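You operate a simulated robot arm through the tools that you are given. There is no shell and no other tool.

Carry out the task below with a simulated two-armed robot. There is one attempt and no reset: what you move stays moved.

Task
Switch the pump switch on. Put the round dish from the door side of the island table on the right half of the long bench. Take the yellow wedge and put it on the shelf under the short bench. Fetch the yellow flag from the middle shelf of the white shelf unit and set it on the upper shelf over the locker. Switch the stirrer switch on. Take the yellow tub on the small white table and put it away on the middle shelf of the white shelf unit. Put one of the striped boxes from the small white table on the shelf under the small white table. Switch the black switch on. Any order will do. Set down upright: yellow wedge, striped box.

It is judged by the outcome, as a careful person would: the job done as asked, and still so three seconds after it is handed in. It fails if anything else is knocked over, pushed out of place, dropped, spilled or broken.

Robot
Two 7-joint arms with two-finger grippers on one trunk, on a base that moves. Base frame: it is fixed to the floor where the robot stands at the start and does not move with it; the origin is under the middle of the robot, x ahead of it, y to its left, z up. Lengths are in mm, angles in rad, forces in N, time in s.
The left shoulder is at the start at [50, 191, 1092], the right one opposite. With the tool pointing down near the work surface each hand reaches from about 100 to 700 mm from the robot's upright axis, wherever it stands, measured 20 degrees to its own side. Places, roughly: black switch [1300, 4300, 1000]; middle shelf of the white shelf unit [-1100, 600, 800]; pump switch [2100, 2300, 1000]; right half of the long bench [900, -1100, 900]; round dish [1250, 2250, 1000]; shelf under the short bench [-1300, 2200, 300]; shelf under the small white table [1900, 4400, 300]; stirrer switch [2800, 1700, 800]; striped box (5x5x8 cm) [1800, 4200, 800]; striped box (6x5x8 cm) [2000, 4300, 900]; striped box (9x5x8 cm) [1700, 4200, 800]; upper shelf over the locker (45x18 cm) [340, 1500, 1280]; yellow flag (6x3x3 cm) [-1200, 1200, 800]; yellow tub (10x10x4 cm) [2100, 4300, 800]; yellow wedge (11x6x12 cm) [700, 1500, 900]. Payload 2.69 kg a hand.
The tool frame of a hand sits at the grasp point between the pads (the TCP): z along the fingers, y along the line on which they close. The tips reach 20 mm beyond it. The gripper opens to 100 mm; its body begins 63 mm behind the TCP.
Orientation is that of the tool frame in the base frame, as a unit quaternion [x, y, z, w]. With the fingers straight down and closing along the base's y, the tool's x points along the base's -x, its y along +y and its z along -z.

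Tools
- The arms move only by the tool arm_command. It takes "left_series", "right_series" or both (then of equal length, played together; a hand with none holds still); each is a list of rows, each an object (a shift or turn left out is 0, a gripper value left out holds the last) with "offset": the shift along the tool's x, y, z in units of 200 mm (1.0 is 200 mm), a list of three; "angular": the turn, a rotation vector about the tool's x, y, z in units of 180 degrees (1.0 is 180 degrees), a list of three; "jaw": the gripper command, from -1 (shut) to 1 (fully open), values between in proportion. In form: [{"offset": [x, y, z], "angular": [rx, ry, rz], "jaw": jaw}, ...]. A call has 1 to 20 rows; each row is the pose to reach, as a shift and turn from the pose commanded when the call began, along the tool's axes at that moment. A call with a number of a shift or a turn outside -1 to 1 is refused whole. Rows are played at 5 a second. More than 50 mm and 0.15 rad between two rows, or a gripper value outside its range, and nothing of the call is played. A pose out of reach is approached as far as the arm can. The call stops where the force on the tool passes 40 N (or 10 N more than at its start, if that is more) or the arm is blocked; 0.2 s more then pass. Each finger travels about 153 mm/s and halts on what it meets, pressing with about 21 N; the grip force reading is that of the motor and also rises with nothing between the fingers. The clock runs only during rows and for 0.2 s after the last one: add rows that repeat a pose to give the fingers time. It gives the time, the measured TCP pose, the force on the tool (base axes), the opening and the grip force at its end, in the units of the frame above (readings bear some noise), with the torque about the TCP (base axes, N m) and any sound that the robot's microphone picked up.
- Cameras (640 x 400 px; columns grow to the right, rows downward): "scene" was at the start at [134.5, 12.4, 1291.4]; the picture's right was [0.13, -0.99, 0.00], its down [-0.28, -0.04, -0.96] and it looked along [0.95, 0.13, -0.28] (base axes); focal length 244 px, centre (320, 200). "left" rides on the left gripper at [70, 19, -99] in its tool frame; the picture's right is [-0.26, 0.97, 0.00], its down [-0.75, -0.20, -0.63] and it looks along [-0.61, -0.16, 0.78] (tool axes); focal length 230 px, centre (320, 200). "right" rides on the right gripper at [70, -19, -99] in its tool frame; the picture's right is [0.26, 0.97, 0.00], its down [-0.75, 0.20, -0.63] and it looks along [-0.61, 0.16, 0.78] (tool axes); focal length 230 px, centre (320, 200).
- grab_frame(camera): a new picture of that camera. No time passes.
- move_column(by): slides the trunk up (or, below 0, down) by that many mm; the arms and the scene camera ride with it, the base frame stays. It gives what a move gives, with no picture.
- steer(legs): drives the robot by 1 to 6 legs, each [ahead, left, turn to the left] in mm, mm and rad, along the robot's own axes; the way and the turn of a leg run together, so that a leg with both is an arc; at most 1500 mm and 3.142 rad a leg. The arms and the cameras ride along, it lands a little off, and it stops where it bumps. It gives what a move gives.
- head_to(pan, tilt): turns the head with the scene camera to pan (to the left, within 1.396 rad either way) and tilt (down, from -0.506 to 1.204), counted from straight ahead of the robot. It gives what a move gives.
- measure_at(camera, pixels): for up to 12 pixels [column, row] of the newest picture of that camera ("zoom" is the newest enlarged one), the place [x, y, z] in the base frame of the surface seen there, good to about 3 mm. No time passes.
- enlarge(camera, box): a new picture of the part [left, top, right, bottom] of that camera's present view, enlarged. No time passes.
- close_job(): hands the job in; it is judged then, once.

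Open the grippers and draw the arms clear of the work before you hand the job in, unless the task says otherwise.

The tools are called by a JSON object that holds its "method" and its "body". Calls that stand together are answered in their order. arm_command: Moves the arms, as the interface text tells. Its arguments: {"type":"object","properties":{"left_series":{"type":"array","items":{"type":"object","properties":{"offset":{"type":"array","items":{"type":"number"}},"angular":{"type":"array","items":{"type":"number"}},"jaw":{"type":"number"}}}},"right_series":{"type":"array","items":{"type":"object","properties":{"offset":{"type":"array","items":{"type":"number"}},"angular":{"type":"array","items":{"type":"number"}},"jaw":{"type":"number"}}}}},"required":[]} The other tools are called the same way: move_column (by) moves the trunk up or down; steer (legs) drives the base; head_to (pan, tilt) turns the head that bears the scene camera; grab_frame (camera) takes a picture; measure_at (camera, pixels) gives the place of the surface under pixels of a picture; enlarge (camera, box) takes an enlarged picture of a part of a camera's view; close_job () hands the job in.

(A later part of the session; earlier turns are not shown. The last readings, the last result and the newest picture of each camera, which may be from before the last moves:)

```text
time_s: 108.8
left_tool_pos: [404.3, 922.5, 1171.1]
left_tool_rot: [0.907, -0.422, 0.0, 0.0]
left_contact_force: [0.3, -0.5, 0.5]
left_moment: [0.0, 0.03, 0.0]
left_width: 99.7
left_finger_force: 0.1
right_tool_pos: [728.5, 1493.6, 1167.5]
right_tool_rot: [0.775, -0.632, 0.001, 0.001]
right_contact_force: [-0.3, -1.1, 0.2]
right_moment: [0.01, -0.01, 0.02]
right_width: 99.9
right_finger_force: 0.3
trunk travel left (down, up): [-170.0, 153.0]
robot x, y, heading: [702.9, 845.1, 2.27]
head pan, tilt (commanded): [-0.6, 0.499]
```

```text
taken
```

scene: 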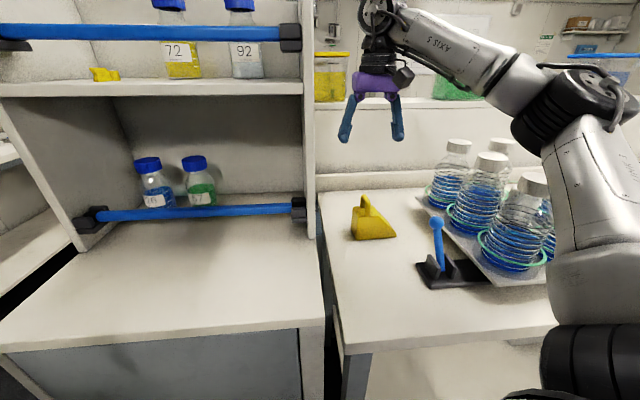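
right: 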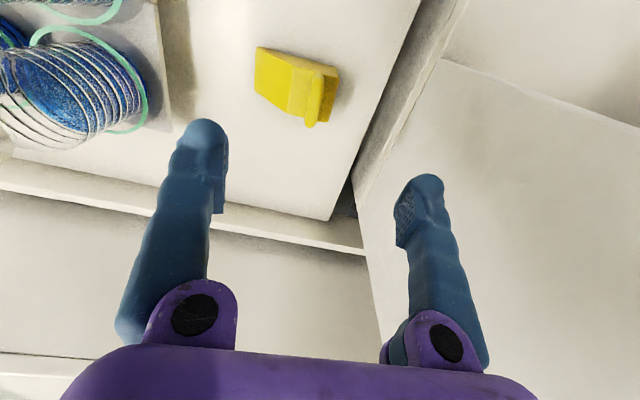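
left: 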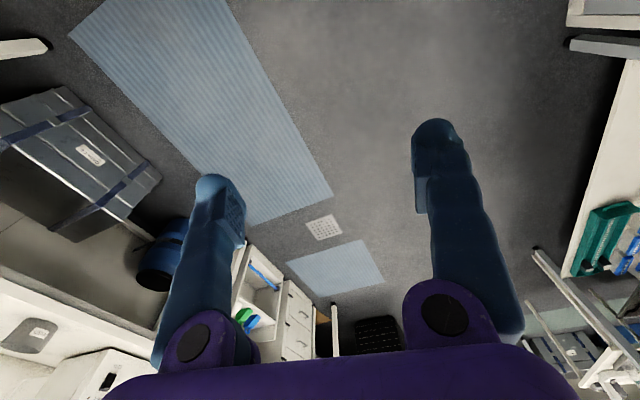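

The hand is above the wedge; in the hand view the handle is near (315,100). I enlarge and measure handle points for precise alignment.

{"method": "enlarge", "body": {"camera": "right", "box": [240, 30, 368, 140]}}

{"method": "measure_at", "body": {"camera": "zoom", "pixels": [[350, 430], [330, 350], [270, 380], [400, 350], [450, 300], [440, 200], [260, 200], [120, 200], [350, 300], [300, 330]]}}

```text
3.64 times, centred on (304, 85) of right
```

zoom: 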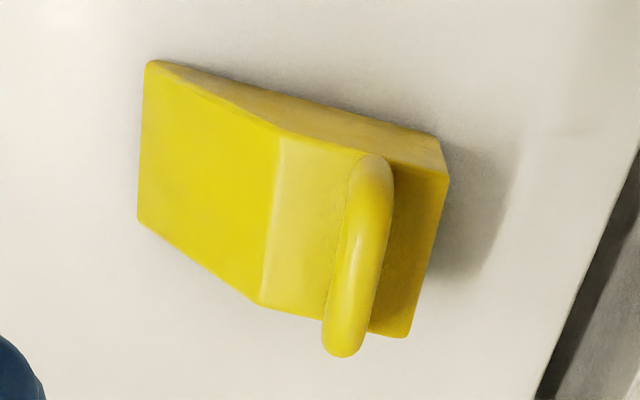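

```text
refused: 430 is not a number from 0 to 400
```

The zoom shows the handle as a rod arch from (372,165) to (342,345). I measure along it.

{"method": "measure_at", "body": {"camera": "zoom", "pixels": [[372, 165], [365, 200], [357, 250], [350, 300], [342, 345], [425, 170], [410, 330], [280, 130], [262, 300], [150, 65], [140, 215]]}}

```text
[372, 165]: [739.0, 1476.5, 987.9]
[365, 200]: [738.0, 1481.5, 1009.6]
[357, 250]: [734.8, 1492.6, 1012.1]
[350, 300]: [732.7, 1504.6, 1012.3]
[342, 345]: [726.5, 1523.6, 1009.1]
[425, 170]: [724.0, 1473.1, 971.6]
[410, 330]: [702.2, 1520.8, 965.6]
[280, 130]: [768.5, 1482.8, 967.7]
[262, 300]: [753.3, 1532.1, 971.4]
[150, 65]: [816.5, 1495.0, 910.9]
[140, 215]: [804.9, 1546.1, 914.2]
```

The handle rod runs along V at U≈1003, top z≈1012, body top ≈970. I descend to TCP z≈999 with the open fingers on either side of the rod.

{"method": "arm_command", "body": {"right_series": [{"offset": [-0.025, -0.025, 0.21]}, {"offset": [-0.025, -0.025, 0.42]}, {"offset": [-0.025, -0.025, 0.63]}, {"offset": [-0.025, -0.025, 0.84]}, {"offset": [-0.025, -0.025, 0.84]}]}}

{"method": "grab_frame", "body": {"camera": "right"}}

{"method": "enlarge", "body": {"camera": "scene", "box": [310, 120, 470, 270]}}

```text
time_s: 110.2
left_tool_pos: [382.1, 876.7, 1180.2]
left_tool_rot: [0.905, -0.425, -0.001, -0.031]
left_contact_force: [0.3, -0.4, 0.6]
left_moment: [0.01, 0.02, 0.01]
left_width: 99.9
left_finger_force: 0.0
right_tool_pos: [713.6, 1460.6, 1084.3]
right_tool_rot: [0.771, -0.633, -0.048, -0.038]
right_contact_force: [0.8, 0.7, 0.5]
right_moment: [0.02, 0.03, -0.02]
right_width: 100.0
right_finger_force: 0.1
trunk travel left (down, up): [-170.0, 153.0]
robot x, y, heading: [706.7, 840.6, 2.266]
head pan, tilt (commanded): [-0.6, 0.499]
stopped in row 5 (right hand): the arm was blocked; the commanded pose is now the measured one
```

```text
taken
```

right: 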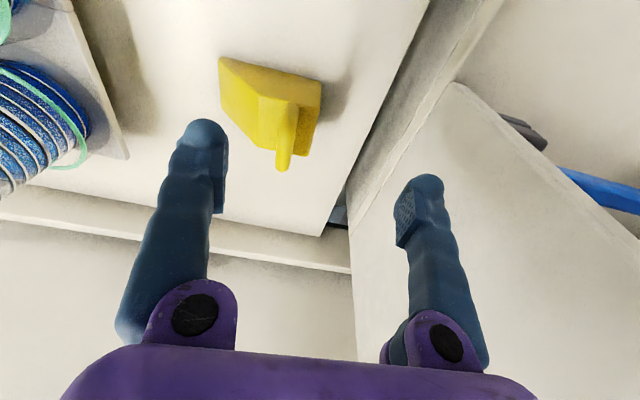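

```text
2.67 times, centred on (390, 195) of scene
```

zoom: 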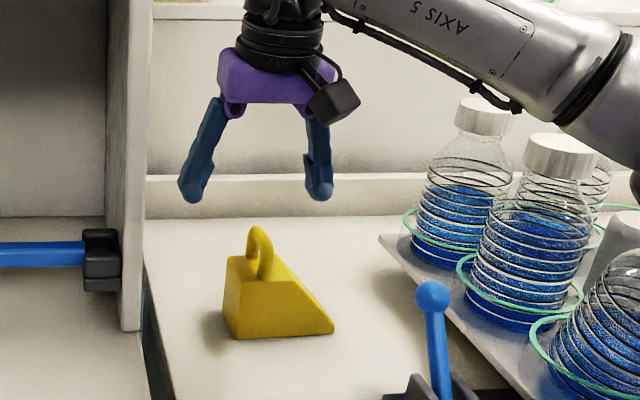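

The arm was blocked and even the left hand shifted a little. I look at the whole scene to find what touched.

{"method": "grab_frame", "body": {"camera": "scene"}}

{"method": "grab_frame", "body": {"camera": "left"}}

```text
taken
```

scene: 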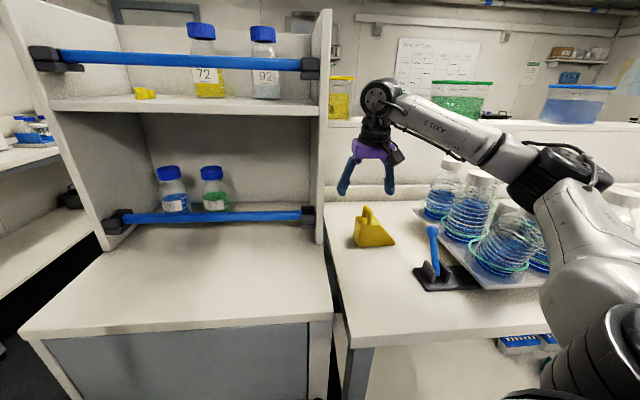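

```text
taken
```

left: 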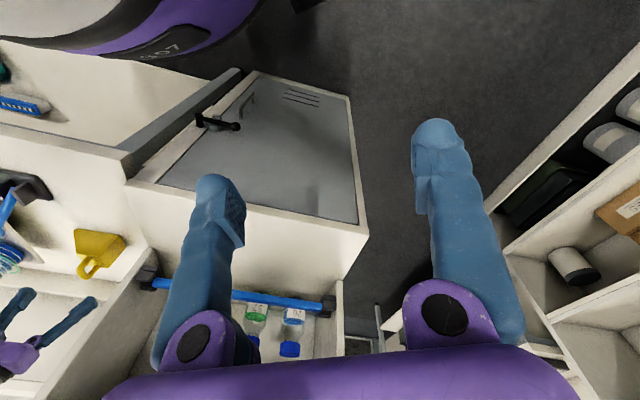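

The right elbow appears to have come down on a flask cap (the flask at (505,245) looks pressed). I raise the hand straight back up in small steps to release it.

{"method": "arm_command", "body": {"right_series": [{"offset": [0, 0, -0.1]}, {"offset": [0, 0, -0.2]}, {"offset": [0, 0, -0.3]}, {"offset": [0, 0, -0.42]}, {"offset": [0, 0, -0.42]}]}}

{"method": "grab_frame", "body": {"camera": "scene"}}

```text
time_s: 111.6
left_tool_pos: [392.5, 900.4, 1173.2]
left_tool_rot: [0.905, -0.424, 0.0, -0.016]
left_contact_force: [0.0, 0.3, -0.3]
left_moment: [-0.01, -0.04, -0.03]
left_width: 99.8
left_finger_force: 0.1
right_tool_pos: [721.4, 1472.5, 1141.5]
right_tool_rot: [0.776, -0.629, -0.043, -0.023]
right_contact_force: [-0.2, -0.6, -0.2]
right_moment: [0.01, 0.0, -0.01]
right_width: 99.8
right_finger_force: 0.1
trunk travel left (down, up): [-170.0, 153.0]
robot x, y, heading: [704.7, 841.5, 2.269]
head pan, tilt (commanded): [-0.6, 0.499]
stopped in row 5 (right hand): the arm was blocked; the commanded pose is now the measured one
```

```text
taken
```

scene: 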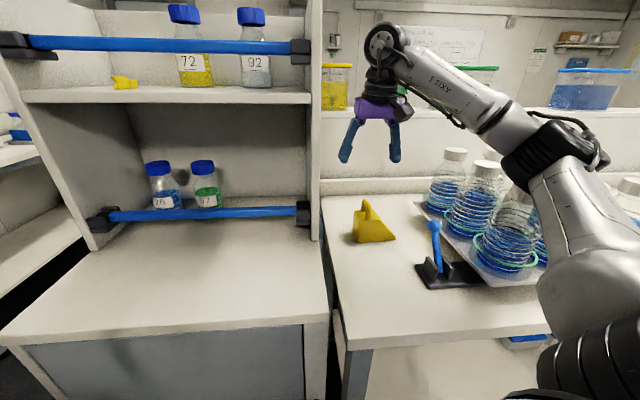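

The lean has halved but contact remains. I keep raising the hand.

{"method": "arm_command", "body": {"right_series": [{"offset": [0, 0, -0.1]}, {"offset": [0, 0, -0.2]}, {"offset": [0, 0, -0.3]}, {"offset": [0, 0, -0.4]}, {"offset": [0, 0, -0.4]}]}}

{"method": "grab_frame", "body": {"camera": "scene"}}

```text
time_s: 112.8
left_tool_pos: [403.8, 923.8, 1170.5]
left_tool_rot: [0.906, -0.423, 0.0, 0.0]
left_contact_force: [0.2, 1.1, 0.0]
left_moment: [-0.03, -0.01, 0.01]
left_width: 99.9
left_finger_force: 0.0
right_tool_pos: [737.1, 1495.4, 1191.8]
right_tool_rot: [0.775, -0.632, -0.03, -0.005]
right_contact_force: [0.8, 0.0, -0.8]
right_moment: [0.0, 0.01, 0.02]
right_width: 99.8
right_finger_force: 0.1
trunk travel left (down, up): [-170.0, 153.0]
robot x, y, heading: [700.7, 842.9, 2.27]
head pan, tilt (commanded): [-0.6, 0.499]
```

```text
taken
```

scene: 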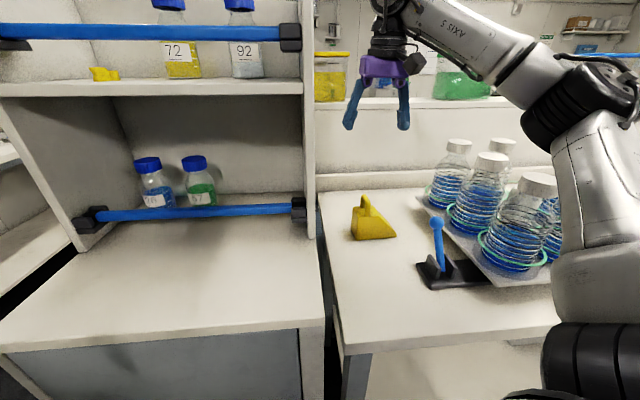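

Contact is released: the body is level again, and the flasks, caps and lever look unchanged from before. I re-level the hand and draw it back 190 mm, then I'll stand further left so the elbow stays away from the flasks.

{"method": "arm_command", "body": {"right_series": [{"offset": [0, 0, -0.1], "angular": [0.0095, 0.0167, 0]}, {"offset": [0.2, 0, -0.1], "angular": [0.0095, 0.0167, 0]}, {"offset": [0.4, 0, -0.1], "angular": [0.0095, 0.0167, 0]}, {"offset": [0.6, 0, -0.1], "angular": [0.0095, 0.0167, 0]}, {"offset": [0.8, 0, -0.1], "angular": [0.0095, 0.0167, 0]}, {"offset": [0.95, 0, -0.1], "angular": [0.0095, 0.0167, 0]}, {"offset": [0.95, 0, -0.1], "angular": [0.0095, 0.0167, 0]}]}}

{"method": "enlarge", "body": {"camera": "scene", "box": [400, 120, 600, 300]}}

```text
time_s: 114.4
left_tool_pos: [401.9, 923.6, 1171.2]
left_tool_rot: [0.907, -0.422, 0.0, -0.001]
left_contact_force: [-0.1, 0.3, 0.2]
left_moment: [0.02, -0.01, 0.03]
left_width: 99.9
left_finger_force: 0.1
right_tool_pos: [774.3, 1308.2, 1203.2]
right_tool_rot: [0.775, -0.632, 0.0, -0.001]
right_contact_force: [0.5, -0.1, 0.3]
right_moment: [-0.03, 0.0, -0.02]
right_width: 99.8
right_finger_force: 0.0
trunk travel left (down, up): [-170.0, 153.0]
robot x, y, heading: [705.4, 841.6, 2.267]
head pan, tilt (commanded): [-0.6, 0.499]
```

```text
2.22 times, centred on (500, 210) of scene
```

zoom: 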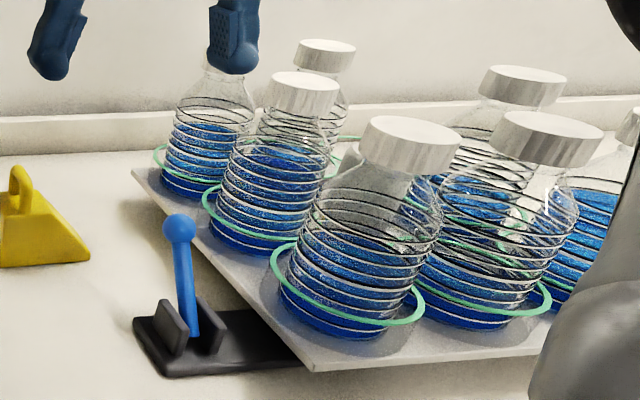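

I check the front flask's cap against its earlier measurement (996,1348,1119).

{"method": "measure_at", "body": {"camera": "zoom", "pixels": [[410, 140], [380, 120], [440, 140], [545, 130], [300, 90], [325, 55], [520, 80], [340, 290], [550, 290]]}}

```text
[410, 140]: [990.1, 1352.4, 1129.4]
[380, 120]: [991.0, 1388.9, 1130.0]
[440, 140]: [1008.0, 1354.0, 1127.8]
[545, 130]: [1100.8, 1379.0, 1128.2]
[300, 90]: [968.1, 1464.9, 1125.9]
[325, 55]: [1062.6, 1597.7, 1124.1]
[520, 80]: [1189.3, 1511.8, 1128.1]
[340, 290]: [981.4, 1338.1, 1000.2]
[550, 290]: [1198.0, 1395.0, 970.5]
```

Flask caps read the same as before, so nothing was displaced. I shift the base 120 mm to the left and raise the trunk 60 mm.

{"method": "steer", "body": {"legs": [[58, 105, 0]]}}

{"method": "move_column", "body": {"by": 60}}

{"method": "grab_frame", "body": {"camera": "scene"}}

```text
time_s: 116.0
left_tool_pos: [284.9, 899.7, 1171.8]
left_tool_rot: [0.906, -0.424, 0.001, -0.001]
left_contact_force: [-0.4, -0.3, 0.1]
left_moment: [-0.03, 0.01, -0.02]
left_width: 100.1
left_finger_force: 0.1
right_tool_pos: [657.8, 1282.9, 1202.7]
right_tool_rot: [0.774, -0.633, -0.001, -0.001]
right_contact_force: [-0.4, 0.3, 0.5]
right_moment: [-0.02, 0.01, -0.04]
right_width: 100.1
right_finger_force: 0.0
trunk travel left (down, up): [-170.0, 153.0]
robot x, y, heading: [587.9, 820.5, 2.265]
head pan, tilt (commanded): [-0.6, 0.499]
```

```text
time_s: 117.0
left_tool_pos: [286.6, 900.8, 1233.0]
left_tool_rot: [0.906, -0.424, 0.001, 0.0]
left_contact_force: [-0.6, -0.4, 0.1]
left_moment: [0.01, -0.03, -0.03]
left_width: 100.3
left_finger_force: 0.0
right_tool_pos: [659.5, 1282.7, 1262.9]
right_tool_rot: [0.774, -0.633, 0.0, 0.0]
right_contact_force: [-0.6, -0.9, 0.0]
right_moment: [-0.01, -0.02, 0.06]
right_width: 100.0
right_finger_force: 0.0
trunk travel left (down, up): [-230.0, 93.0]
robot x, y, heading: [587.4, 819.2, 2.263]
head pan, tilt (commanded): [-0.6, 0.499]
```

```text
taken
```

scene: 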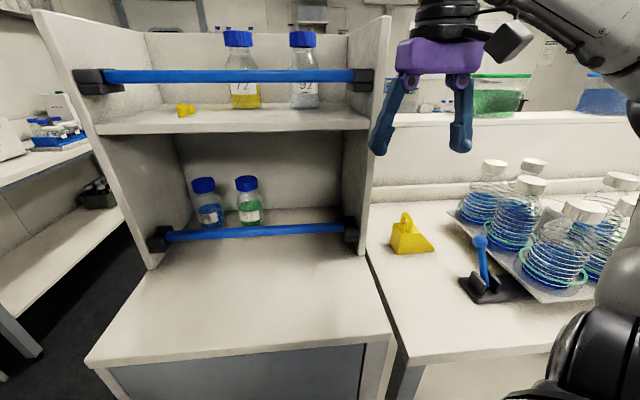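

From here the wedge is at (410,235). I move the right hand right and down to z≈1160, then forward over the handle.

{"method": "arm_command", "body": {"right_series": [{"offset": [0, -0.14, 0.125]}, {"offset": [0, -0.28, 0.25]}, {"offset": [0, -0.42, 0.375]}, {"offset": [0, -0.565, 0.5]}, {"offset": [-0.2, -0.565, 0.5]}, {"offset": [-0.4, -0.565, 0.5]}, {"offset": [-0.6, -0.565, 0.5]}, {"offset": [-0.8, -0.565, 0.5]}, {"offset": [-0.985, -0.565, 0.5]}, {"offset": [-0.985, -0.565, 0.5]}]}}

{"method": "grab_frame", "body": {"camera": "scene"}}

{"method": "grab_frame", "body": {"camera": "right"}}

```text
time_s: 119.2
left_tool_pos: [286.4, 900.6, 1229.9]
left_tool_rot: [0.906, -0.424, 0.0, -0.001]
left_contact_force: [0.1, 0.2, -0.3]
left_moment: [0.05, 0.01, 0.01]
left_width: 100.1
left_finger_force: 0.0
right_tool_pos: [732.2, 1498.8, 1164.9]
right_tool_rot: [0.775, -0.632, -0.002, -0.002]
right_contact_force: [-0.4, 0.2, 0.8]
right_moment: [0.02, -0.02, 0.01]
right_width: 100.2
right_finger_force: 0.2
right hand out of reach, approached as far as the arm can: row 2, 3, 4, 5, 6
trunk travel left (down, up): [-230.0, 93.0]
robot x, y, heading: [587.6, 819.9, 2.266]
head pan, tilt (commanded): [-0.6, 0.499]
```

```text
taken
```

scene: 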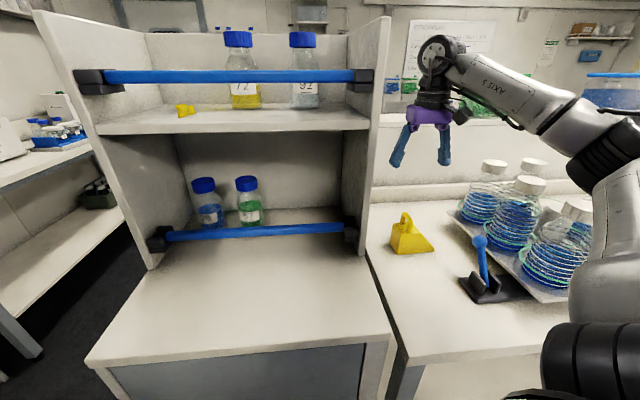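

```text
taken
```

right: 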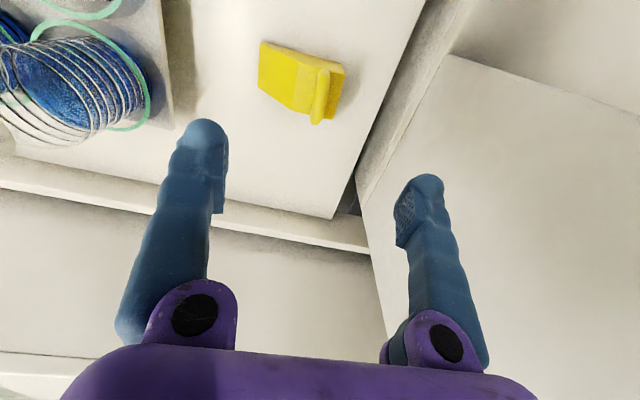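

The hand is right above the handle. I measure the elbow and upper arm against the flask caps before descending.

{"method": "measure_at", "body": {"camera": "scene", "pixels": [[590, 155], [600, 175], [615, 170], [540, 105], [560, 120], [610, 220], [580, 205], [620, 140]]}}

```text
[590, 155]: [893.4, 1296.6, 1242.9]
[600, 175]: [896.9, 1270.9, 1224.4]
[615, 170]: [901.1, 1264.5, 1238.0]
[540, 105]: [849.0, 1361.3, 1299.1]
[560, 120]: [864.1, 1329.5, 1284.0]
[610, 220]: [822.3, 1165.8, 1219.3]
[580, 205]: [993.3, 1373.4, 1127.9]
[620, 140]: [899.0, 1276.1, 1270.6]
```

The elbow could come too close to the front flask's cap during the descent. I draw the hand back, shift the base another 100 mm left, and come in again.

{"method": "arm_command", "body": {"right_series": [{"offset": [0.2, 0, 0]}, {"offset": [0.4, 0, 0]}, {"offset": [0.6, 0, 0]}, {"offset": [0.78, 0, 0]}, {"offset": [0.78, 0, 0]}]}}

{"method": "steer", "body": {"legs": [[48, 88, 0]]}}

{"method": "grab_frame", "body": {"camera": "scene"}}

```text
time_s: 120.4
left_tool_pos: [285.2, 900.6, 1231.0]
left_tool_rot: [0.906, -0.424, 0.0, 0.0]
left_contact_force: [0.1, 0.4, 0.0]
left_moment: [0.01, 0.01, -0.02]
left_width: 100.1
left_finger_force: 0.1
right_tool_pos: [724.7, 1364.1, 1157.5]
right_tool_rot: [0.774, -0.633, -0.001, -0.001]
right_contact_force: [0.0, 1.2, -0.8]
right_moment: [0.04, 0.01, 0.01]
right_width: 100.0
right_finger_force: 0.1
right hand out of reach, approached as far as the arm can: row 3, 4, 5
trunk travel left (down, up): [-230.0, 93.0]
robot x, y, heading: [583.2, 820.1, 2.265]
head pan, tilt (commanded): [-0.6, 0.499]
```

```text
time_s: 121.8
left_tool_pos: [187.4, 880.8, 1231.5]
left_tool_rot: [0.906, -0.423, 0.0, -0.001]
left_contact_force: [-1.0, -0.3, -0.9]
left_moment: [-0.01, -0.01, 0.05]
left_width: 100.0
left_finger_force: 0.0
right_tool_pos: [625.6, 1344.4, 1158.3]
right_tool_rot: [0.775, -0.631, 0.0, 0.0]
right_contact_force: [-0.1, -0.3, 0.0]
right_moment: [0.03, -0.01, -0.01]
right_width: 100.0
right_finger_force: 0.0
trunk travel left (down, up): [-230.0, 93.0]
robot x, y, heading: [489.6, 797.4, 2.264]
head pan, tilt (commanded): [-0.6, 0.499]
```

```text
taken
```

scene: 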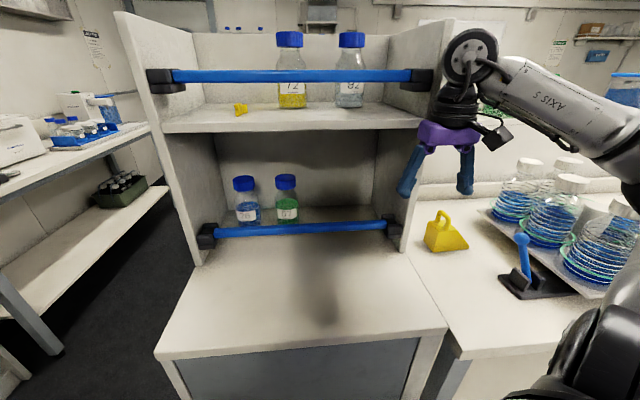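

The hand is close to the panel edge, so I move it purely right first to U≈1003, then forward over the handle.

{"method": "arm_command", "body": {"right_series": [{"offset": [0.02, -0.17, 0]}, {"offset": [0.02, -0.34, 0]}, {"offset": [0.0, -0.51, 0]}, {"offset": [0, -0.68, 0]}, {"offset": [-0.22, -0.68, 0]}, {"offset": [-0.44, -0.68, 0]}, {"offset": [-0.66, -0.68, 0]}, {"offset": [-0.66, -0.68, 0]}]}}

{"method": "grab_frame", "body": {"camera": "scene"}}

{"method": "grab_frame", "body": {"camera": "right"}}

```text
time_s: 122.3
left_tool_pos: [186.3, 879.5, 1231.3]
left_tool_rot: [0.906, -0.424, -0.001, -0.001]
left_contact_force: [0.5, 0.5, -1.4]
left_moment: [-0.1, 0.05, -0.01]
left_width: 99.9
left_finger_force: 0.1
right_tool_pos: [633.5, 1358.7, 1151.7]
right_tool_rot: [0.784, -0.621, 0.0, 0.0]
right_contact_force: [-6.7, -21.3, 4.7]
right_moment: [2.4, -0.56, 0.59]
right_width: 100.2
right_finger_force: 0.0
right hand out of reach, approached as far as the arm can: row 1, 2
trunk travel left (down, up): [-230.0, 93.0]
robot x, y, heading: [489.5, 796.5, 2.268]
head pan, tilt (commanded): [-0.6, 0.499]
stopped in row 2 (right hand): the force on the tool passed its limit at 55 N (the readings are from after the stop); the commanded pose is now the measured one
```

```text
taken
```

scene: 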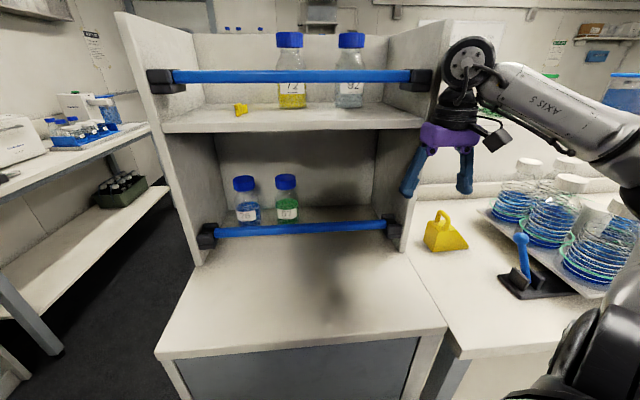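

```text
taken
```

right: 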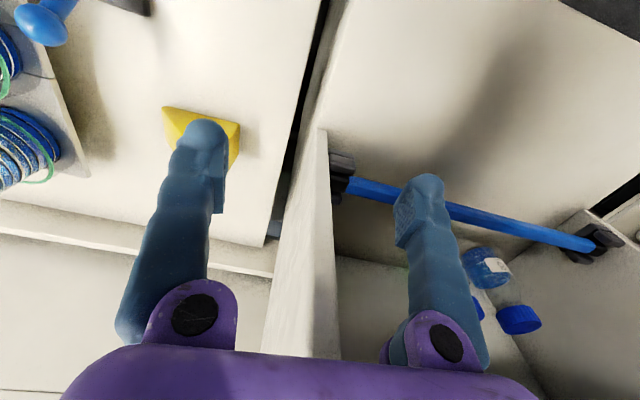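

The hand pressed the panel's front edge because that spot is at the arm's limit. I back the base away 100 mm at once to clear it.

{"method": "steer", "body": {"legs": [[-100, 0, 0]]}}

{"method": "grab_frame", "body": {"camera": "scene"}}

```text
time_s: 123.5
left_tool_pos: [251.4, 801.0, 1231.2]
left_tool_rot: [0.906, -0.423, 0.0, -0.001]
left_contact_force: [-0.3, 0.1, -0.4]
left_moment: [0.0, 0.02, 0.04]
left_width: 100.2
left_finger_force: 0.1
right_tool_pos: [698.5, 1282.8, 1150.2]
right_tool_rot: [0.782, -0.623, 0.0, 0.001]
right_contact_force: [-0.3, 0.8, -0.8]
right_moment: [0.04, 0.01, 0.02]
right_width: 100.0
right_finger_force: 0.0
trunk travel left (down, up): [-230.0, 93.0]
robot x, y, heading: [547.4, 722.9, 2.267]
head pan, tilt (commanded): [-0.6, 0.499]
```

```text
taken
```

scene: 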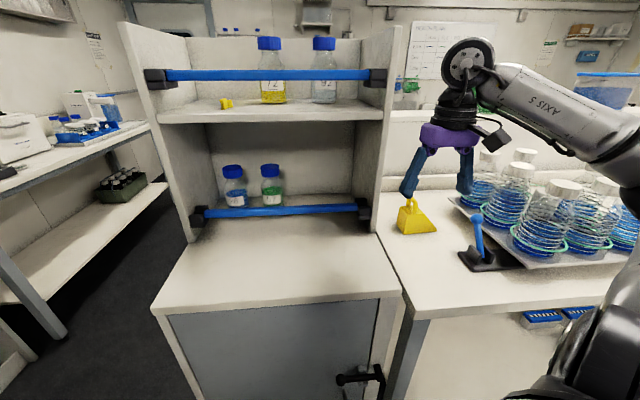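

All clear, bottles and flag undisturbed. I'll face the island squarely instead and use a forward-tilted hand for reach, which also keeps the elbow in front of the island; first turn right 0.5 rad and straighten the hand.

{"method": "steer", "body": {"legs": [[0, 0, -0.506]]}}

{"method": "arm_command", "body": {"right_series": [{"offset": [0, 0, 0], "angular": [0, 0, -0.04]}, {"offset": [0, 0, 0], "angular": [0, 0, -0.08]}, {"offset": [0, 0, 0], "angular": [0, 0, -0.12]}, {"offset": [0, 0, 0], "angular": [0, 0, -0.16]}, {"offset": [0, 0, 0], "angular": [0, 0, -0.16]}]}}

{"method": "arm_command", "body": {"right_series": [{"angular": [0, -0.0417, 0]}, {"angular": [0, -0.0833, 0]}, {"angular": [0, -0.125, 0]}, {"angular": [0, -0.1667, 0]}, {"angular": [0, -0.1667, 0]}]}}

{"method": "head_to", "body": {"pan": -0.35, "tilt": 0.5}}

{"method": "grab_frame", "body": {"camera": "scene"}}

```text
time_s: 125.4
left_tool_pos: [329.9, 939.4, 1231.5]
left_tool_rot: [0.768, -0.64, -0.001, 0.0]
left_contact_force: [0.6, -0.9, 0.5]
left_moment: [0.01, -0.03, -0.03]
left_width: 100.3
left_finger_force: 0.0
right_tool_pos: [957.1, 1138.1, 1148.7]
right_tool_rot: [-0.596, 0.803, 0.0, -0.002]
right_contact_force: [0.0, 0.2, 0.0]
right_moment: [-0.01, 0.02, 0.0]
right_width: 100.2
right_finger_force: 0.0
trunk travel left (down, up): [-230.0, 93.0]
robot x, y, heading: [551.2, 717.7, 1.751]
head pan, tilt (commanded): [-0.6, 0.499]
```

```text
time_s: 126.6
left_tool_pos: [329.2, 940.1, 1231.9]
left_tool_rot: [0.768, -0.64, 0.001, -0.001]
left_contact_force: [-0.5, -0.2, 0.5]
left_moment: [-0.02, 0.03, -0.04]
left_width: 100.0
left_finger_force: 0.0
right_tool_pos: [957.3, 1137.9, 1149.9]
right_tool_rot: [0.778, -0.628, 0.0, 0.002]
right_contact_force: [-0.5, -0.7, -0.4]
right_moment: [-0.01, 0.02, -0.01]
right_width: 99.7
right_finger_force: 0.2
trunk travel left (down, up): [-230.0, 93.0]
robot x, y, heading: [554.5, 721.5, 1.752]
head pan, tilt (commanded): [-0.6, 0.499]
```

```text
time_s: 127.8
left_tool_pos: [331.0, 940.2, 1230.8]
left_tool_rot: [0.769, -0.64, 0.001, -0.001]
left_contact_force: [-0.4, 0.4, 0.7]
left_moment: [0.0, -0.02, 0.02]
left_width: 99.7
left_finger_force: 0.2
right_tool_pos: [957.6, 1138.9, 1150.6]
right_tool_rot: [0.751, -0.608, -0.201, -0.162]
right_contact_force: [-0.3, -0.2, -0.3]
right_moment: [-0.03, 0.01, -0.01]
right_width: 99.9
right_finger_force: 0.1
trunk travel left (down, up): [-230.0, 93.0]
robot x, y, heading: [553.8, 721.6, 1.754]
head pan, tilt (commanded): [-0.6, 0.499]
```

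```text
time_s: 128.5
left_tool_pos: [330.6, 940.7, 1229.8]
left_tool_rot: [0.768, -0.64, 0.0, -0.001]
left_contact_force: [0.0, 0.4, 0.9]
left_moment: [-0.03, -0.02, -0.02]
left_width: 100.1
left_finger_force: 0.2
right_tool_pos: [956.5, 1137.9, 1149.8]
right_tool_rot: [0.751, -0.608, -0.201, -0.162]
right_contact_force: [-0.1, 0.4, 0.3]
right_moment: [-0.01, -0.02, -0.03]
right_width: 99.9
right_finger_force: 0.0
trunk travel left (down, up): [-230.0, 93.0]
robot x, y, heading: [552.5, 720.2, 1.757]
head pan, tilt (commanded): [-0.351, 0.499]
```

```text
taken
```

scene: 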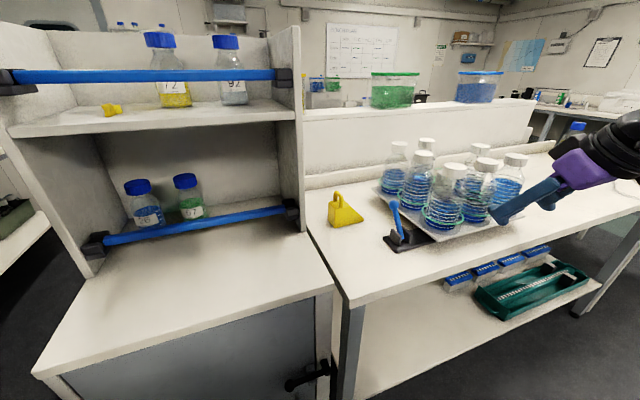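

Good posture: hand tilted at (560,180), elbow in front of the island. I move the hand left in line with the wedge, then drive ahead 85 mm.

{"method": "arm_command", "body": {"right_series": [{"offset": [0, 0.2, 0]}, {"offset": [0, 0.4, 0]}, {"offset": [0, 0.6, 0]}, {"offset": [0, 0.72, 0]}, {"offset": [0, 0.72, 0]}]}}

{"method": "steer", "body": {"legs": [[85, 0, 0]]}}

{"method": "grab_frame", "body": {"camera": "scene"}}

```text
time_s: 129.7
left_tool_pos: [330.3, 940.4, 1232.3]
left_tool_rot: [0.769, -0.639, 0.001, -0.001]
left_contact_force: [-0.1, 0.0, 0.1]
left_moment: [0.03, 0.02, 0.02]
left_width: 99.8
left_finger_force: 0.1
right_tool_pos: [817.7, 1106.3, 1151.4]
right_tool_rot: [0.751, -0.608, -0.202, -0.161]
right_contact_force: [0.4, 0.2, 0.7]
right_moment: [-0.02, -0.01, -0.02]
right_width: 100.1
right_finger_force: 0.1
trunk travel left (down, up): [-230.0, 93.0]
robot x, y, heading: [548.4, 720.1, 1.751]
head pan, tilt (commanded): [-0.351, 0.499]
```

```text
time_s: 130.8
left_tool_pos: [314.4, 1021.2, 1232.7]
left_tool_rot: [0.769, -0.639, 0.001, 0.0]
left_contact_force: [-0.8, 0.2, 0.1]
left_moment: [0.0, -0.02, -0.02]
left_width: 100.1
left_finger_force: 0.1
right_tool_pos: [801.3, 1188.8, 1150.2]
right_tool_rot: [0.751, -0.607, -0.202, -0.162]
right_contact_force: [0.1, 0.6, -1.0]
right_moment: [-0.01, -0.01, 0.0]
right_width: 99.9
right_finger_force: 0.0
trunk travel left (down, up): [-230.0, 93.0]
robot x, y, heading: [536.6, 802.5, 1.759]
head pan, tilt (commanded): [-0.351, 0.499]
```

```text
taken
```

scene: 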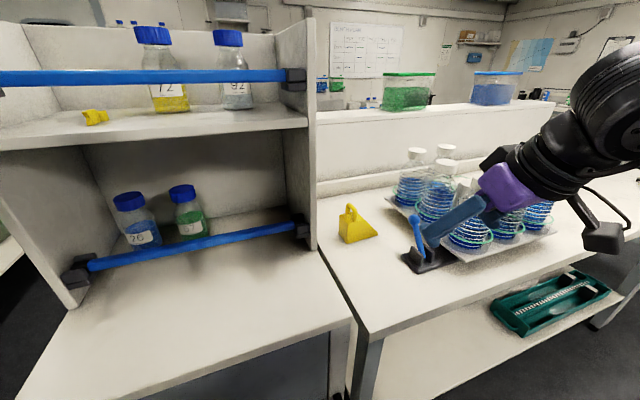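

The hand is at (801,1189,1150), lined up at U≈1011. I move it 190 mm forward at this height.

{"method": "arm_command", "body": {"right_series": [{"offset": [-0.205, 0.01, 0.119]}, {"offset": [-0.41, 0.02, 0.238]}, {"offset": [-0.615, 0.03, 0.356]}, {"offset": [-0.823, 0.043, 0.475]}, {"offset": [-0.823, 0.043, 0.475]}]}}

{"method": "grab_frame", "body": {"camera": "right"}}

{"method": "grab_frame", "body": {"camera": "scene"}}

```text
time_s: 132.0
left_tool_pos: [313.9, 1019.6, 1231.5]
left_tool_rot: [0.769, -0.639, 0.001, -0.002]
left_contact_force: [0.3, 0.4, -0.4]
left_moment: [0.0, -0.01, -0.02]
left_width: 100.2
left_finger_force: 0.0
right_tool_pos: [755.0, 1370.5, 1152.9]
right_tool_rot: [0.751, -0.607, -0.203, -0.162]
right_contact_force: [0.2, 1.0, 0.6]
right_moment: [-0.03, 0.05, -0.02]
right_width: 100.0
right_finger_force: 0.0
trunk travel left (down, up): [-230.0, 93.0]
robot x, y, heading: [540.1, 800.1, 1.753]
head pan, tilt (commanded): [-0.351, 0.499]
```

```text
taken
```

right: 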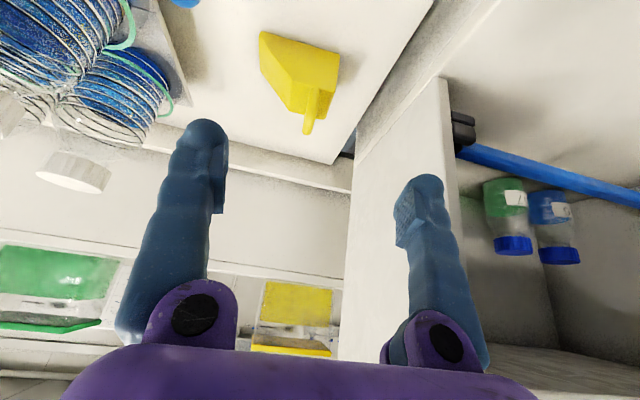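

```text
taken
```

scene: 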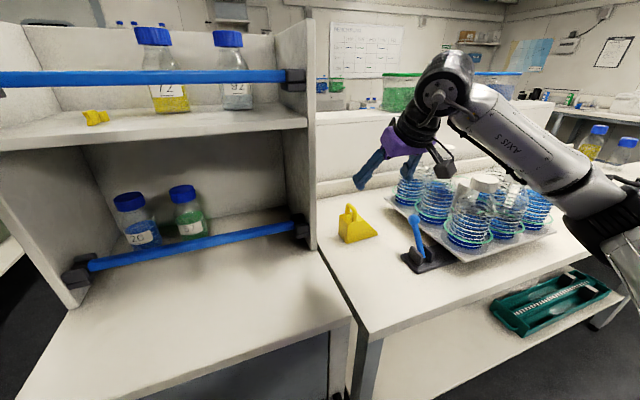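

I check the forearm and elbow heights over the flasks before going on.

{"method": "measure_at", "body": {"camera": "scene", "pixels": [[520, 160], [545, 180], [575, 205], [600, 225], [620, 225], [500, 110], [470, 130], [630, 190]]}}

```text
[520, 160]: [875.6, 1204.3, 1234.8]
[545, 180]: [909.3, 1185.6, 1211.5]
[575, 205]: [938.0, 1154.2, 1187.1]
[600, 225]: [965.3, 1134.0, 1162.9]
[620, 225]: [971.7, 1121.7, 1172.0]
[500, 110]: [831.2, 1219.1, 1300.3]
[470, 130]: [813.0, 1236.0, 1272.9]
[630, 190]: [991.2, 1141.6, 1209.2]
```

The elbow stays at V≈925 in front of the island. I move over the handle, to about 50 mm above the grasp.

{"method": "arm_command", "body": {"right_series": [{"offset": [-0.15, 0, 0.087]}, {"offset": [-0.3, -0.013, 0.173]}, {"offset": [-0.432, -0.013, 0.25]}, {"offset": [-0.46, -0.013, 0.45]}, {"offset": [-0.36, -0.013, 0.66]}, {"offset": [-0.309, -0.013, 0.755]}, {"offset": [-0.309, -0.013, 0.755]}]}}

{"method": "grab_frame", "body": {"camera": "right"}}

{"method": "grab_frame", "body": {"camera": "scene"}}

```text
time_s: 133.6
left_tool_pos: [314.9, 1020.6, 1232.3]
left_tool_rot: [0.77, -0.639, 0.001, -0.001]
left_contact_force: [0.2, 0.2, -0.3]
left_moment: [0.03, -0.03, 0.01]
left_width: 100.0
left_finger_force: 0.1
right_tool_pos: [729.7, 1496.6, 1048.6]
right_tool_rot: [0.752, -0.607, -0.201, -0.161]
right_contact_force: [-0.2, 0.0, -0.5]
right_moment: [0.0, -0.03, 0.05]
right_width: 100.1
right_finger_force: 0.0
trunk travel left (down, up): [-230.0, 93.0]
robot x, y, heading: [537.3, 800.2, 1.757]
head pan, tilt (commanded): [-0.351, 0.499]
```

```text
taken
```

right: 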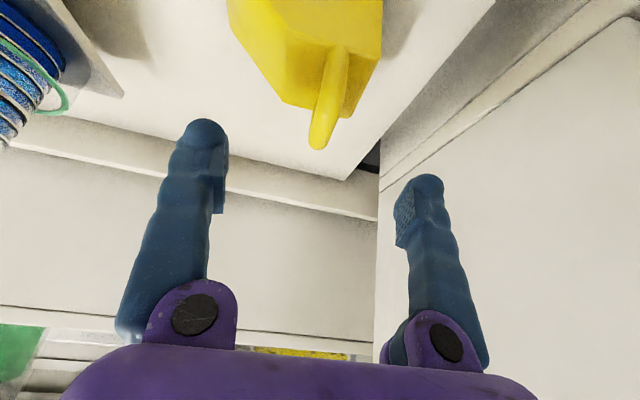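

```text
taken
```

scene: 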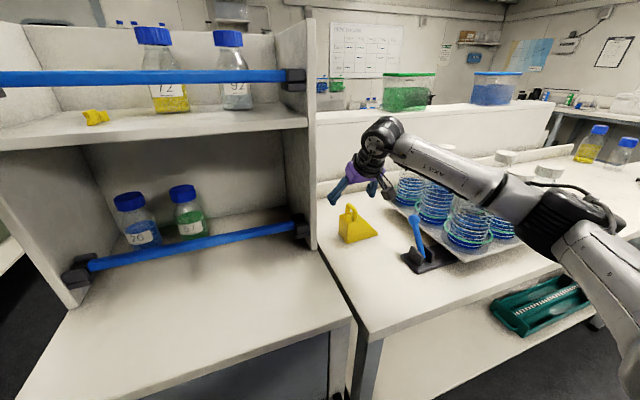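

The handle is centred between the fingers at (328,95). I check the elbow clearance once more.

{"method": "measure_at", "body": {"camera": "scene", "pixels": [[540, 235], [560, 240], [530, 205], [500, 200], [460, 185], [580, 210], [498, 160], [545, 170]]}}

{"method": "measure_at", "body": {"camera": "right", "pixels": [[335, 55], [330, 90], [322, 130], [320, 145], [300, 95], [370, 60]]}}

```text
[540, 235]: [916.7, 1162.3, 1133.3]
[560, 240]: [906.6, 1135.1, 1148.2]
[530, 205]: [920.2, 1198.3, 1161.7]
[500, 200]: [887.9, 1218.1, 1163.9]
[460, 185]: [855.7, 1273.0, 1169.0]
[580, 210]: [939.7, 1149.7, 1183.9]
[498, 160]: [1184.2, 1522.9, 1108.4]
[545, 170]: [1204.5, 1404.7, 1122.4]
```

```text
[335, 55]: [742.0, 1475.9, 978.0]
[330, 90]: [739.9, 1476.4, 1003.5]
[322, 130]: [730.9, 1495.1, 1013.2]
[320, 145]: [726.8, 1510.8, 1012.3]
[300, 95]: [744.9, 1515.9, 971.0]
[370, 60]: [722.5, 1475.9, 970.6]
```

Elbow is well clear. I descend 46 mm and close on the handle rod.

{"method": "arm_command", "body": {"right_series": [{"offset": [0.058, -0.02, 0.1], "jaw": 1}, {"offset": [0.115, -0.02, 0.199], "jaw": 1}, {"offset": [0.115, -0.02, 0.199], "jaw": 0}, {"offset": [0.115, -0.02, 0.199], "jaw": -1}, {"offset": [0.115, -0.02, 0.199], "jaw": -1}, {"offset": [0.115, -0.02, 0.199], "jaw": -1}]}}

{"method": "grab_frame", "body": {"camera": "right"}}

{"method": "enlarge", "body": {"camera": "scene", "box": [310, 100, 470, 280]}}

```text
time_s: 135.0
left_tool_pos: [313.7, 1020.7, 1230.8]
left_tool_rot: [0.769, -0.639, 0.0, -0.001]
left_contact_force: [0.0, 0.1, 0.9]
left_moment: [-0.02, 0.05, -0.01]
left_width: 99.9
left_finger_force: 0.0
right_tool_pos: [732.7, 1498.0, 1003.2]
right_tool_rot: [0.751, -0.607, -0.201, -0.161]
right_contact_force: [0.3, -0.5, -0.4]
right_moment: [0.0, 0.03, -0.01]
right_width: 6.1
right_finger_force: 20.5
trunk travel left (down, up): [-230.0, 93.0]
robot x, y, heading: [539.7, 803.5, 1.754]
head pan, tilt (commanded): [-0.351, 0.499]
```

```text
taken
```

right: 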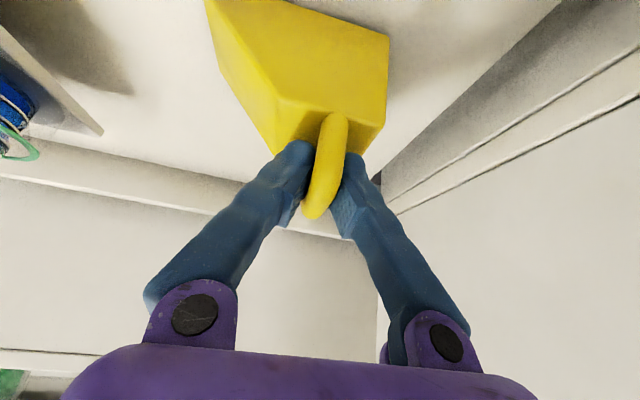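

```text
2.22 times, centred on (390, 190) of scene
```

zoom: 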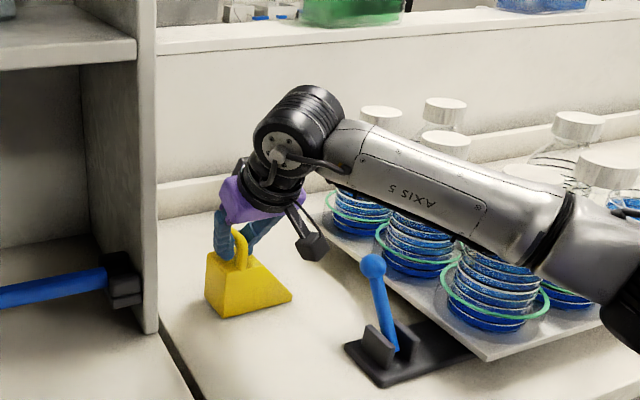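

The gripper closed around the handle (20.5 N). I lift 30 mm and see whether the wedge comes along.

{"method": "arm_command", "body": {"right_series": [{"offset": [-0.025, 0, -0.043]}, {"offset": [-0.05, 0, -0.087]}, {"offset": [-0.075, 0, -0.13]}, {"offset": [-0.075, 0, -0.13]}]}}

{"method": "grab_frame", "body": {"camera": "right"}}

{"method": "enlarge", "body": {"camera": "scene", "box": [310, 100, 470, 280]}}

```text
time_s: 136.0
left_tool_pos: [314.2, 1020.6, 1231.0]
left_tool_rot: [0.769, -0.64, 0.0, -0.001]
left_contact_force: [0.2, -0.5, -0.7]
left_moment: [-0.03, -0.01, -0.02]
left_width: 99.9
left_finger_force: 0.0
right_tool_pos: [733.6, 1501.1, 1032.2]
right_tool_rot: [0.752, -0.607, -0.201, -0.161]
right_contact_force: [-0.7, 0.5, -2.8]
right_moment: [0.0, 0.02, 0.01]
right_width: 6.1
right_finger_force: 21.2
trunk travel left (down, up): [-230.0, 93.0]
robot x, y, heading: [536.5, 799.2, 1.756]
head pan, tilt (commanded): [-0.351, 0.499]
```

```text
taken
```

right: 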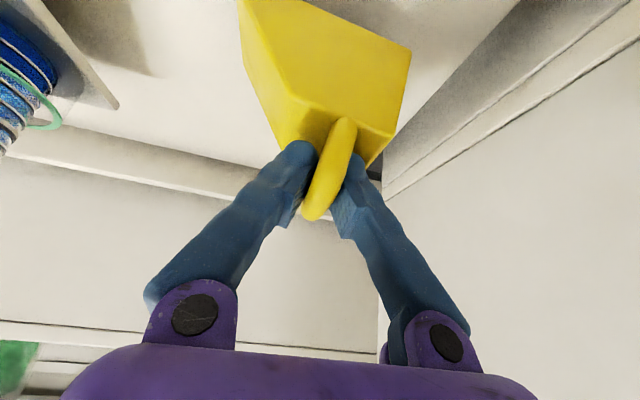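

```text
2.22 times, centred on (390, 190) of scene
```

zoom: 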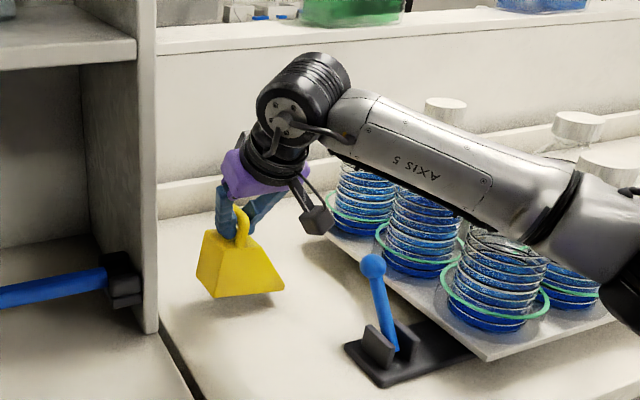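

The wedge hangs from the handle (≈2.8 N, tilted only slightly). I raise it 130 mm to clear the lever and then draw it back.

{"method": "arm_command", "body": {"right_series": [{"offset": [-0.081, 0, -0.141]}, {"offset": [-0.163, 0, -0.282]}, {"offset": [-0.244, 0, -0.422]}, {"offset": [-0.325, 0, -0.563]}, {"offset": [-0.325, 0, -0.563]}]}}

{"method": "arm_command", "body": {"right_series": [{"offset": [0.173, 0, -0.1]}, {"offset": [0.346, 0, -0.2]}, {"offset": [0.52, 0, -0.3]}, {"offset": [0.693, 0, -0.4]}, {"offset": [0.866, 0, -0.5]}, {"offset": [0.866, 0, -0.5]}]}}

{"method": "grab_frame", "body": {"camera": "scene"}}

```text
time_s: 137.2
left_tool_pos: [314.5, 1021.2, 1231.5]
left_tool_rot: [0.769, -0.639, -0.001, 0.0]
left_contact_force: [-0.1, -0.5, 0.1]
left_moment: [-0.01, 0.0, 0.06]
left_width: 99.9
left_finger_force: 0.1
right_tool_pos: [731.5, 1496.3, 1164.2]
right_tool_rot: [0.752, -0.607, -0.201, -0.161]
right_contact_force: [0.4, -0.9, -2.1]
right_moment: [0.02, 0.05, 0.01]
right_width: 6.1
right_finger_force: 21.0
trunk travel left (down, up): [-230.0, 93.0]
robot x, y, heading: [535.0, 803.2, 1.751]
head pan, tilt (commanded): [-0.351, 0.499]
```

```text
time_s: 138.6
left_tool_pos: [314.0, 1021.6, 1231.7]
left_tool_rot: [0.769, -0.639, 0.001, -0.001]
left_contact_force: [0.0, -0.6, 0.3]
left_moment: [0.01, -0.02, 0.04]
left_width: 99.8
left_finger_force: 0.1
right_tool_pos: [774.3, 1303.9, 1163.3]
right_tool_rot: [0.752, -0.607, -0.202, -0.161]
right_contact_force: [-0.9, -0.3, -2.4]
right_moment: [-0.04, -0.01, -0.02]
right_width: 6.0
right_finger_force: 20.9
trunk travel left (down, up): [-230.0, 93.0]
robot x, y, heading: [536.5, 803.5, 1.756]
head pan, tilt (commanded): [-0.351, 0.499]
```

```text
taken
```

scene: 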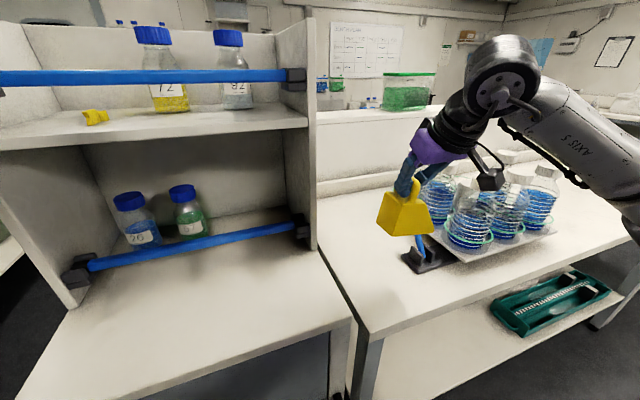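

The wedge is held clear of everything. I back away from the island, go left past the locker front and turn to face the shelf/bench side.

{"method": "steer", "body": {"legs": [[-350, 0, 0], [0, 770, 0], [0, 0, 1.571]]}}

{"method": "head_to", "body": {"pan": -0.9, "tilt": 0.45}}

{"method": "grab_frame", "body": {"camera": "scene"}}

```text
time_s: 151.6
left_tool_pos: [-380.4, 98.0, 1231.1]
left_tool_rot: [0.996, 0.094, 0.0, -0.001]
left_contact_force: [0.3, -0.2, -0.1]
left_moment: [0.0, 0.02, -0.01]
left_width: 100.1
left_finger_force: 0.1
right_tool_pos: [-662.8, 557.9, 1164.6]
right_tool_rot: [0.961, 0.104, -0.256, 0.028]
right_contact_force: [-0.2, 0.9, -2.6]
right_moment: [0.0, -0.02, -0.01]
right_width: 5.9
right_finger_force: 20.7
trunk travel left (down, up): [-230.0, 93.0]
robot x, y, heading: [-165.5, 321.0, -2.957]
head pan, tilt (commanded): [-0.351, 0.499]
```

```text
time_s: 152.5
left_tool_pos: [-380.1, 99.9, 1230.4]
left_tool_rot: [0.996, 0.092, 0.0, -0.002]
left_contact_force: [0.3, 0.1, -0.4]
left_moment: [-0.01, 0.01, -0.01]
left_width: 100.0
left_finger_force: 0.1
right_tool_pos: [-662.9, 558.1, 1163.4]
right_tool_rot: [0.961, 0.103, -0.257, 0.029]
right_contact_force: [-0.4, -0.4, -2.5]
right_moment: [-0.03, -0.01, 0.03]
right_width: 6.2
right_finger_force: 20.5
trunk travel left (down, up): [-230.0, 93.0]
robot x, y, heading: [-163.0, 321.9, -2.956]
head pan, tilt (commanded): [-0.901, 0.45]
```

```text
taken
```

scene: 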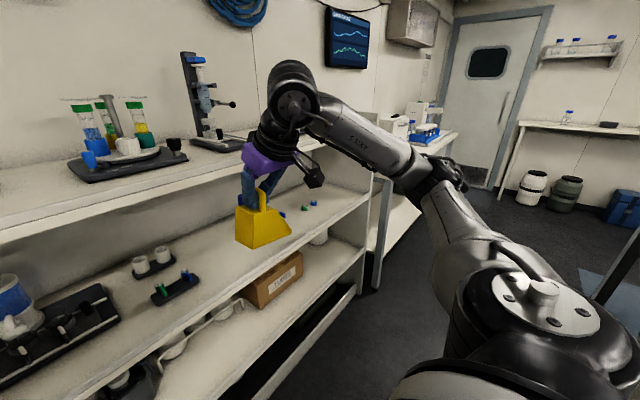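

The route right (toward the door) is free. I sidestep right 1250 mm along the corridor.

{"method": "steer", "body": {"legs": [[0, -1250, 0]]}}

{"method": "grab_frame", "body": {"camera": "scene"}}

```text
time_s: 163.7
left_tool_pos: [-608.8, 1324.0, 1231.9]
left_tool_rot: [0.996, 0.091, -0.001, -0.001]
left_contact_force: [-0.3, -0.4, -0.4]
left_moment: [0.02, 0.0, 0.01]
left_width: 100.0
left_finger_force: 0.1
right_tool_pos: [-892.7, 1784.9, 1162.8]
right_tool_rot: [0.961, 0.102, -0.257, 0.029]
right_contact_force: [-0.5, 0.6, -3.3]
right_moment: [0.0, -0.06, 0.0]
right_width: 6.1
right_finger_force: 21.1
trunk travel left (down, up): [-230.0, 93.0]
robot x, y, heading: [-386.4, 1548.1, -2.963]
head pan, tilt (commanded): [-0.901, 0.45]
```

```text
taken
```

scene: 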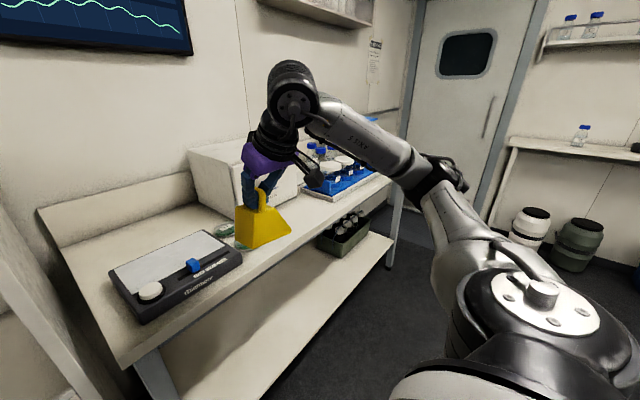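

The short bench with its lower shelf is in view (shelf around (280,300), crate at (350,230)). I measure the bench edge, shelf surface and crate.

{"method": "measure_at", "body": {"camera": "scene", "pixels": [[280, 258], [150, 355], [280, 310], [220, 350], [330, 280], [395, 245], [350, 245], [390, 180], [320, 240], [370, 255], [360, 300], [300, 275]]}}

{"method": "head_to", "body": {"pan": -0.75, "tilt": 0.75}}

{"method": "grab_frame", "body": {"camera": "scene"}}

```text
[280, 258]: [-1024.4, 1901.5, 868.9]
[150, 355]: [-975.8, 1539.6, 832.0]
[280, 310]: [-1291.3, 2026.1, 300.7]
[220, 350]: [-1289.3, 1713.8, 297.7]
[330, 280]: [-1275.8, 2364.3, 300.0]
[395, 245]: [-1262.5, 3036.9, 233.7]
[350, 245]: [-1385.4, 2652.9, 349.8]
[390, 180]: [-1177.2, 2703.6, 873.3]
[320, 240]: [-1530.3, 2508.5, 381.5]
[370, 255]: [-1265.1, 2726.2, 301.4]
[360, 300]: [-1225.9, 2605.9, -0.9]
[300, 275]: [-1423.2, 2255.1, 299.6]
```

```text
time_s: 164.5
left_tool_pos: [-608.8, 1324.7, 1231.6]
left_tool_rot: [0.996, 0.091, 0.0, -0.001]
left_contact_force: [0.1, -0.1, -0.8]
left_moment: [-0.01, 0.0, 0.0]
left_width: 100.2
left_finger_force: 0.1
right_tool_pos: [-891.2, 1785.7, 1164.6]
right_tool_rot: [0.961, 0.101, -0.257, 0.028]
right_contact_force: [-0.2, -0.8, -3.1]
right_moment: [-0.01, -0.02, -0.01]
right_width: 6.0
right_finger_force: 21.1
trunk travel left (down, up): [-230.0, 93.0]
robot x, y, heading: [-386.4, 1540.0, -2.964]
head pan, tilt (commanded): [-0.75, 0.75]
```

```text
taken
```

scene: 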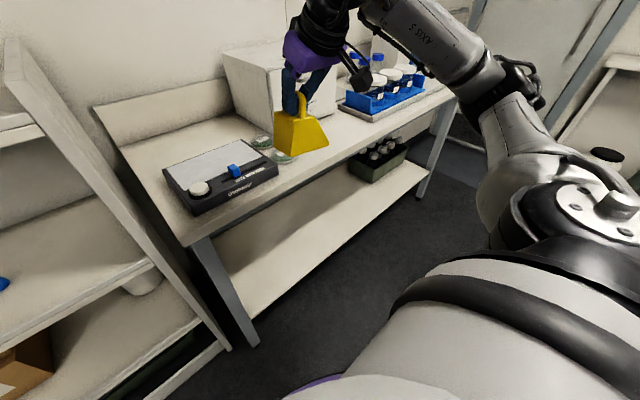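

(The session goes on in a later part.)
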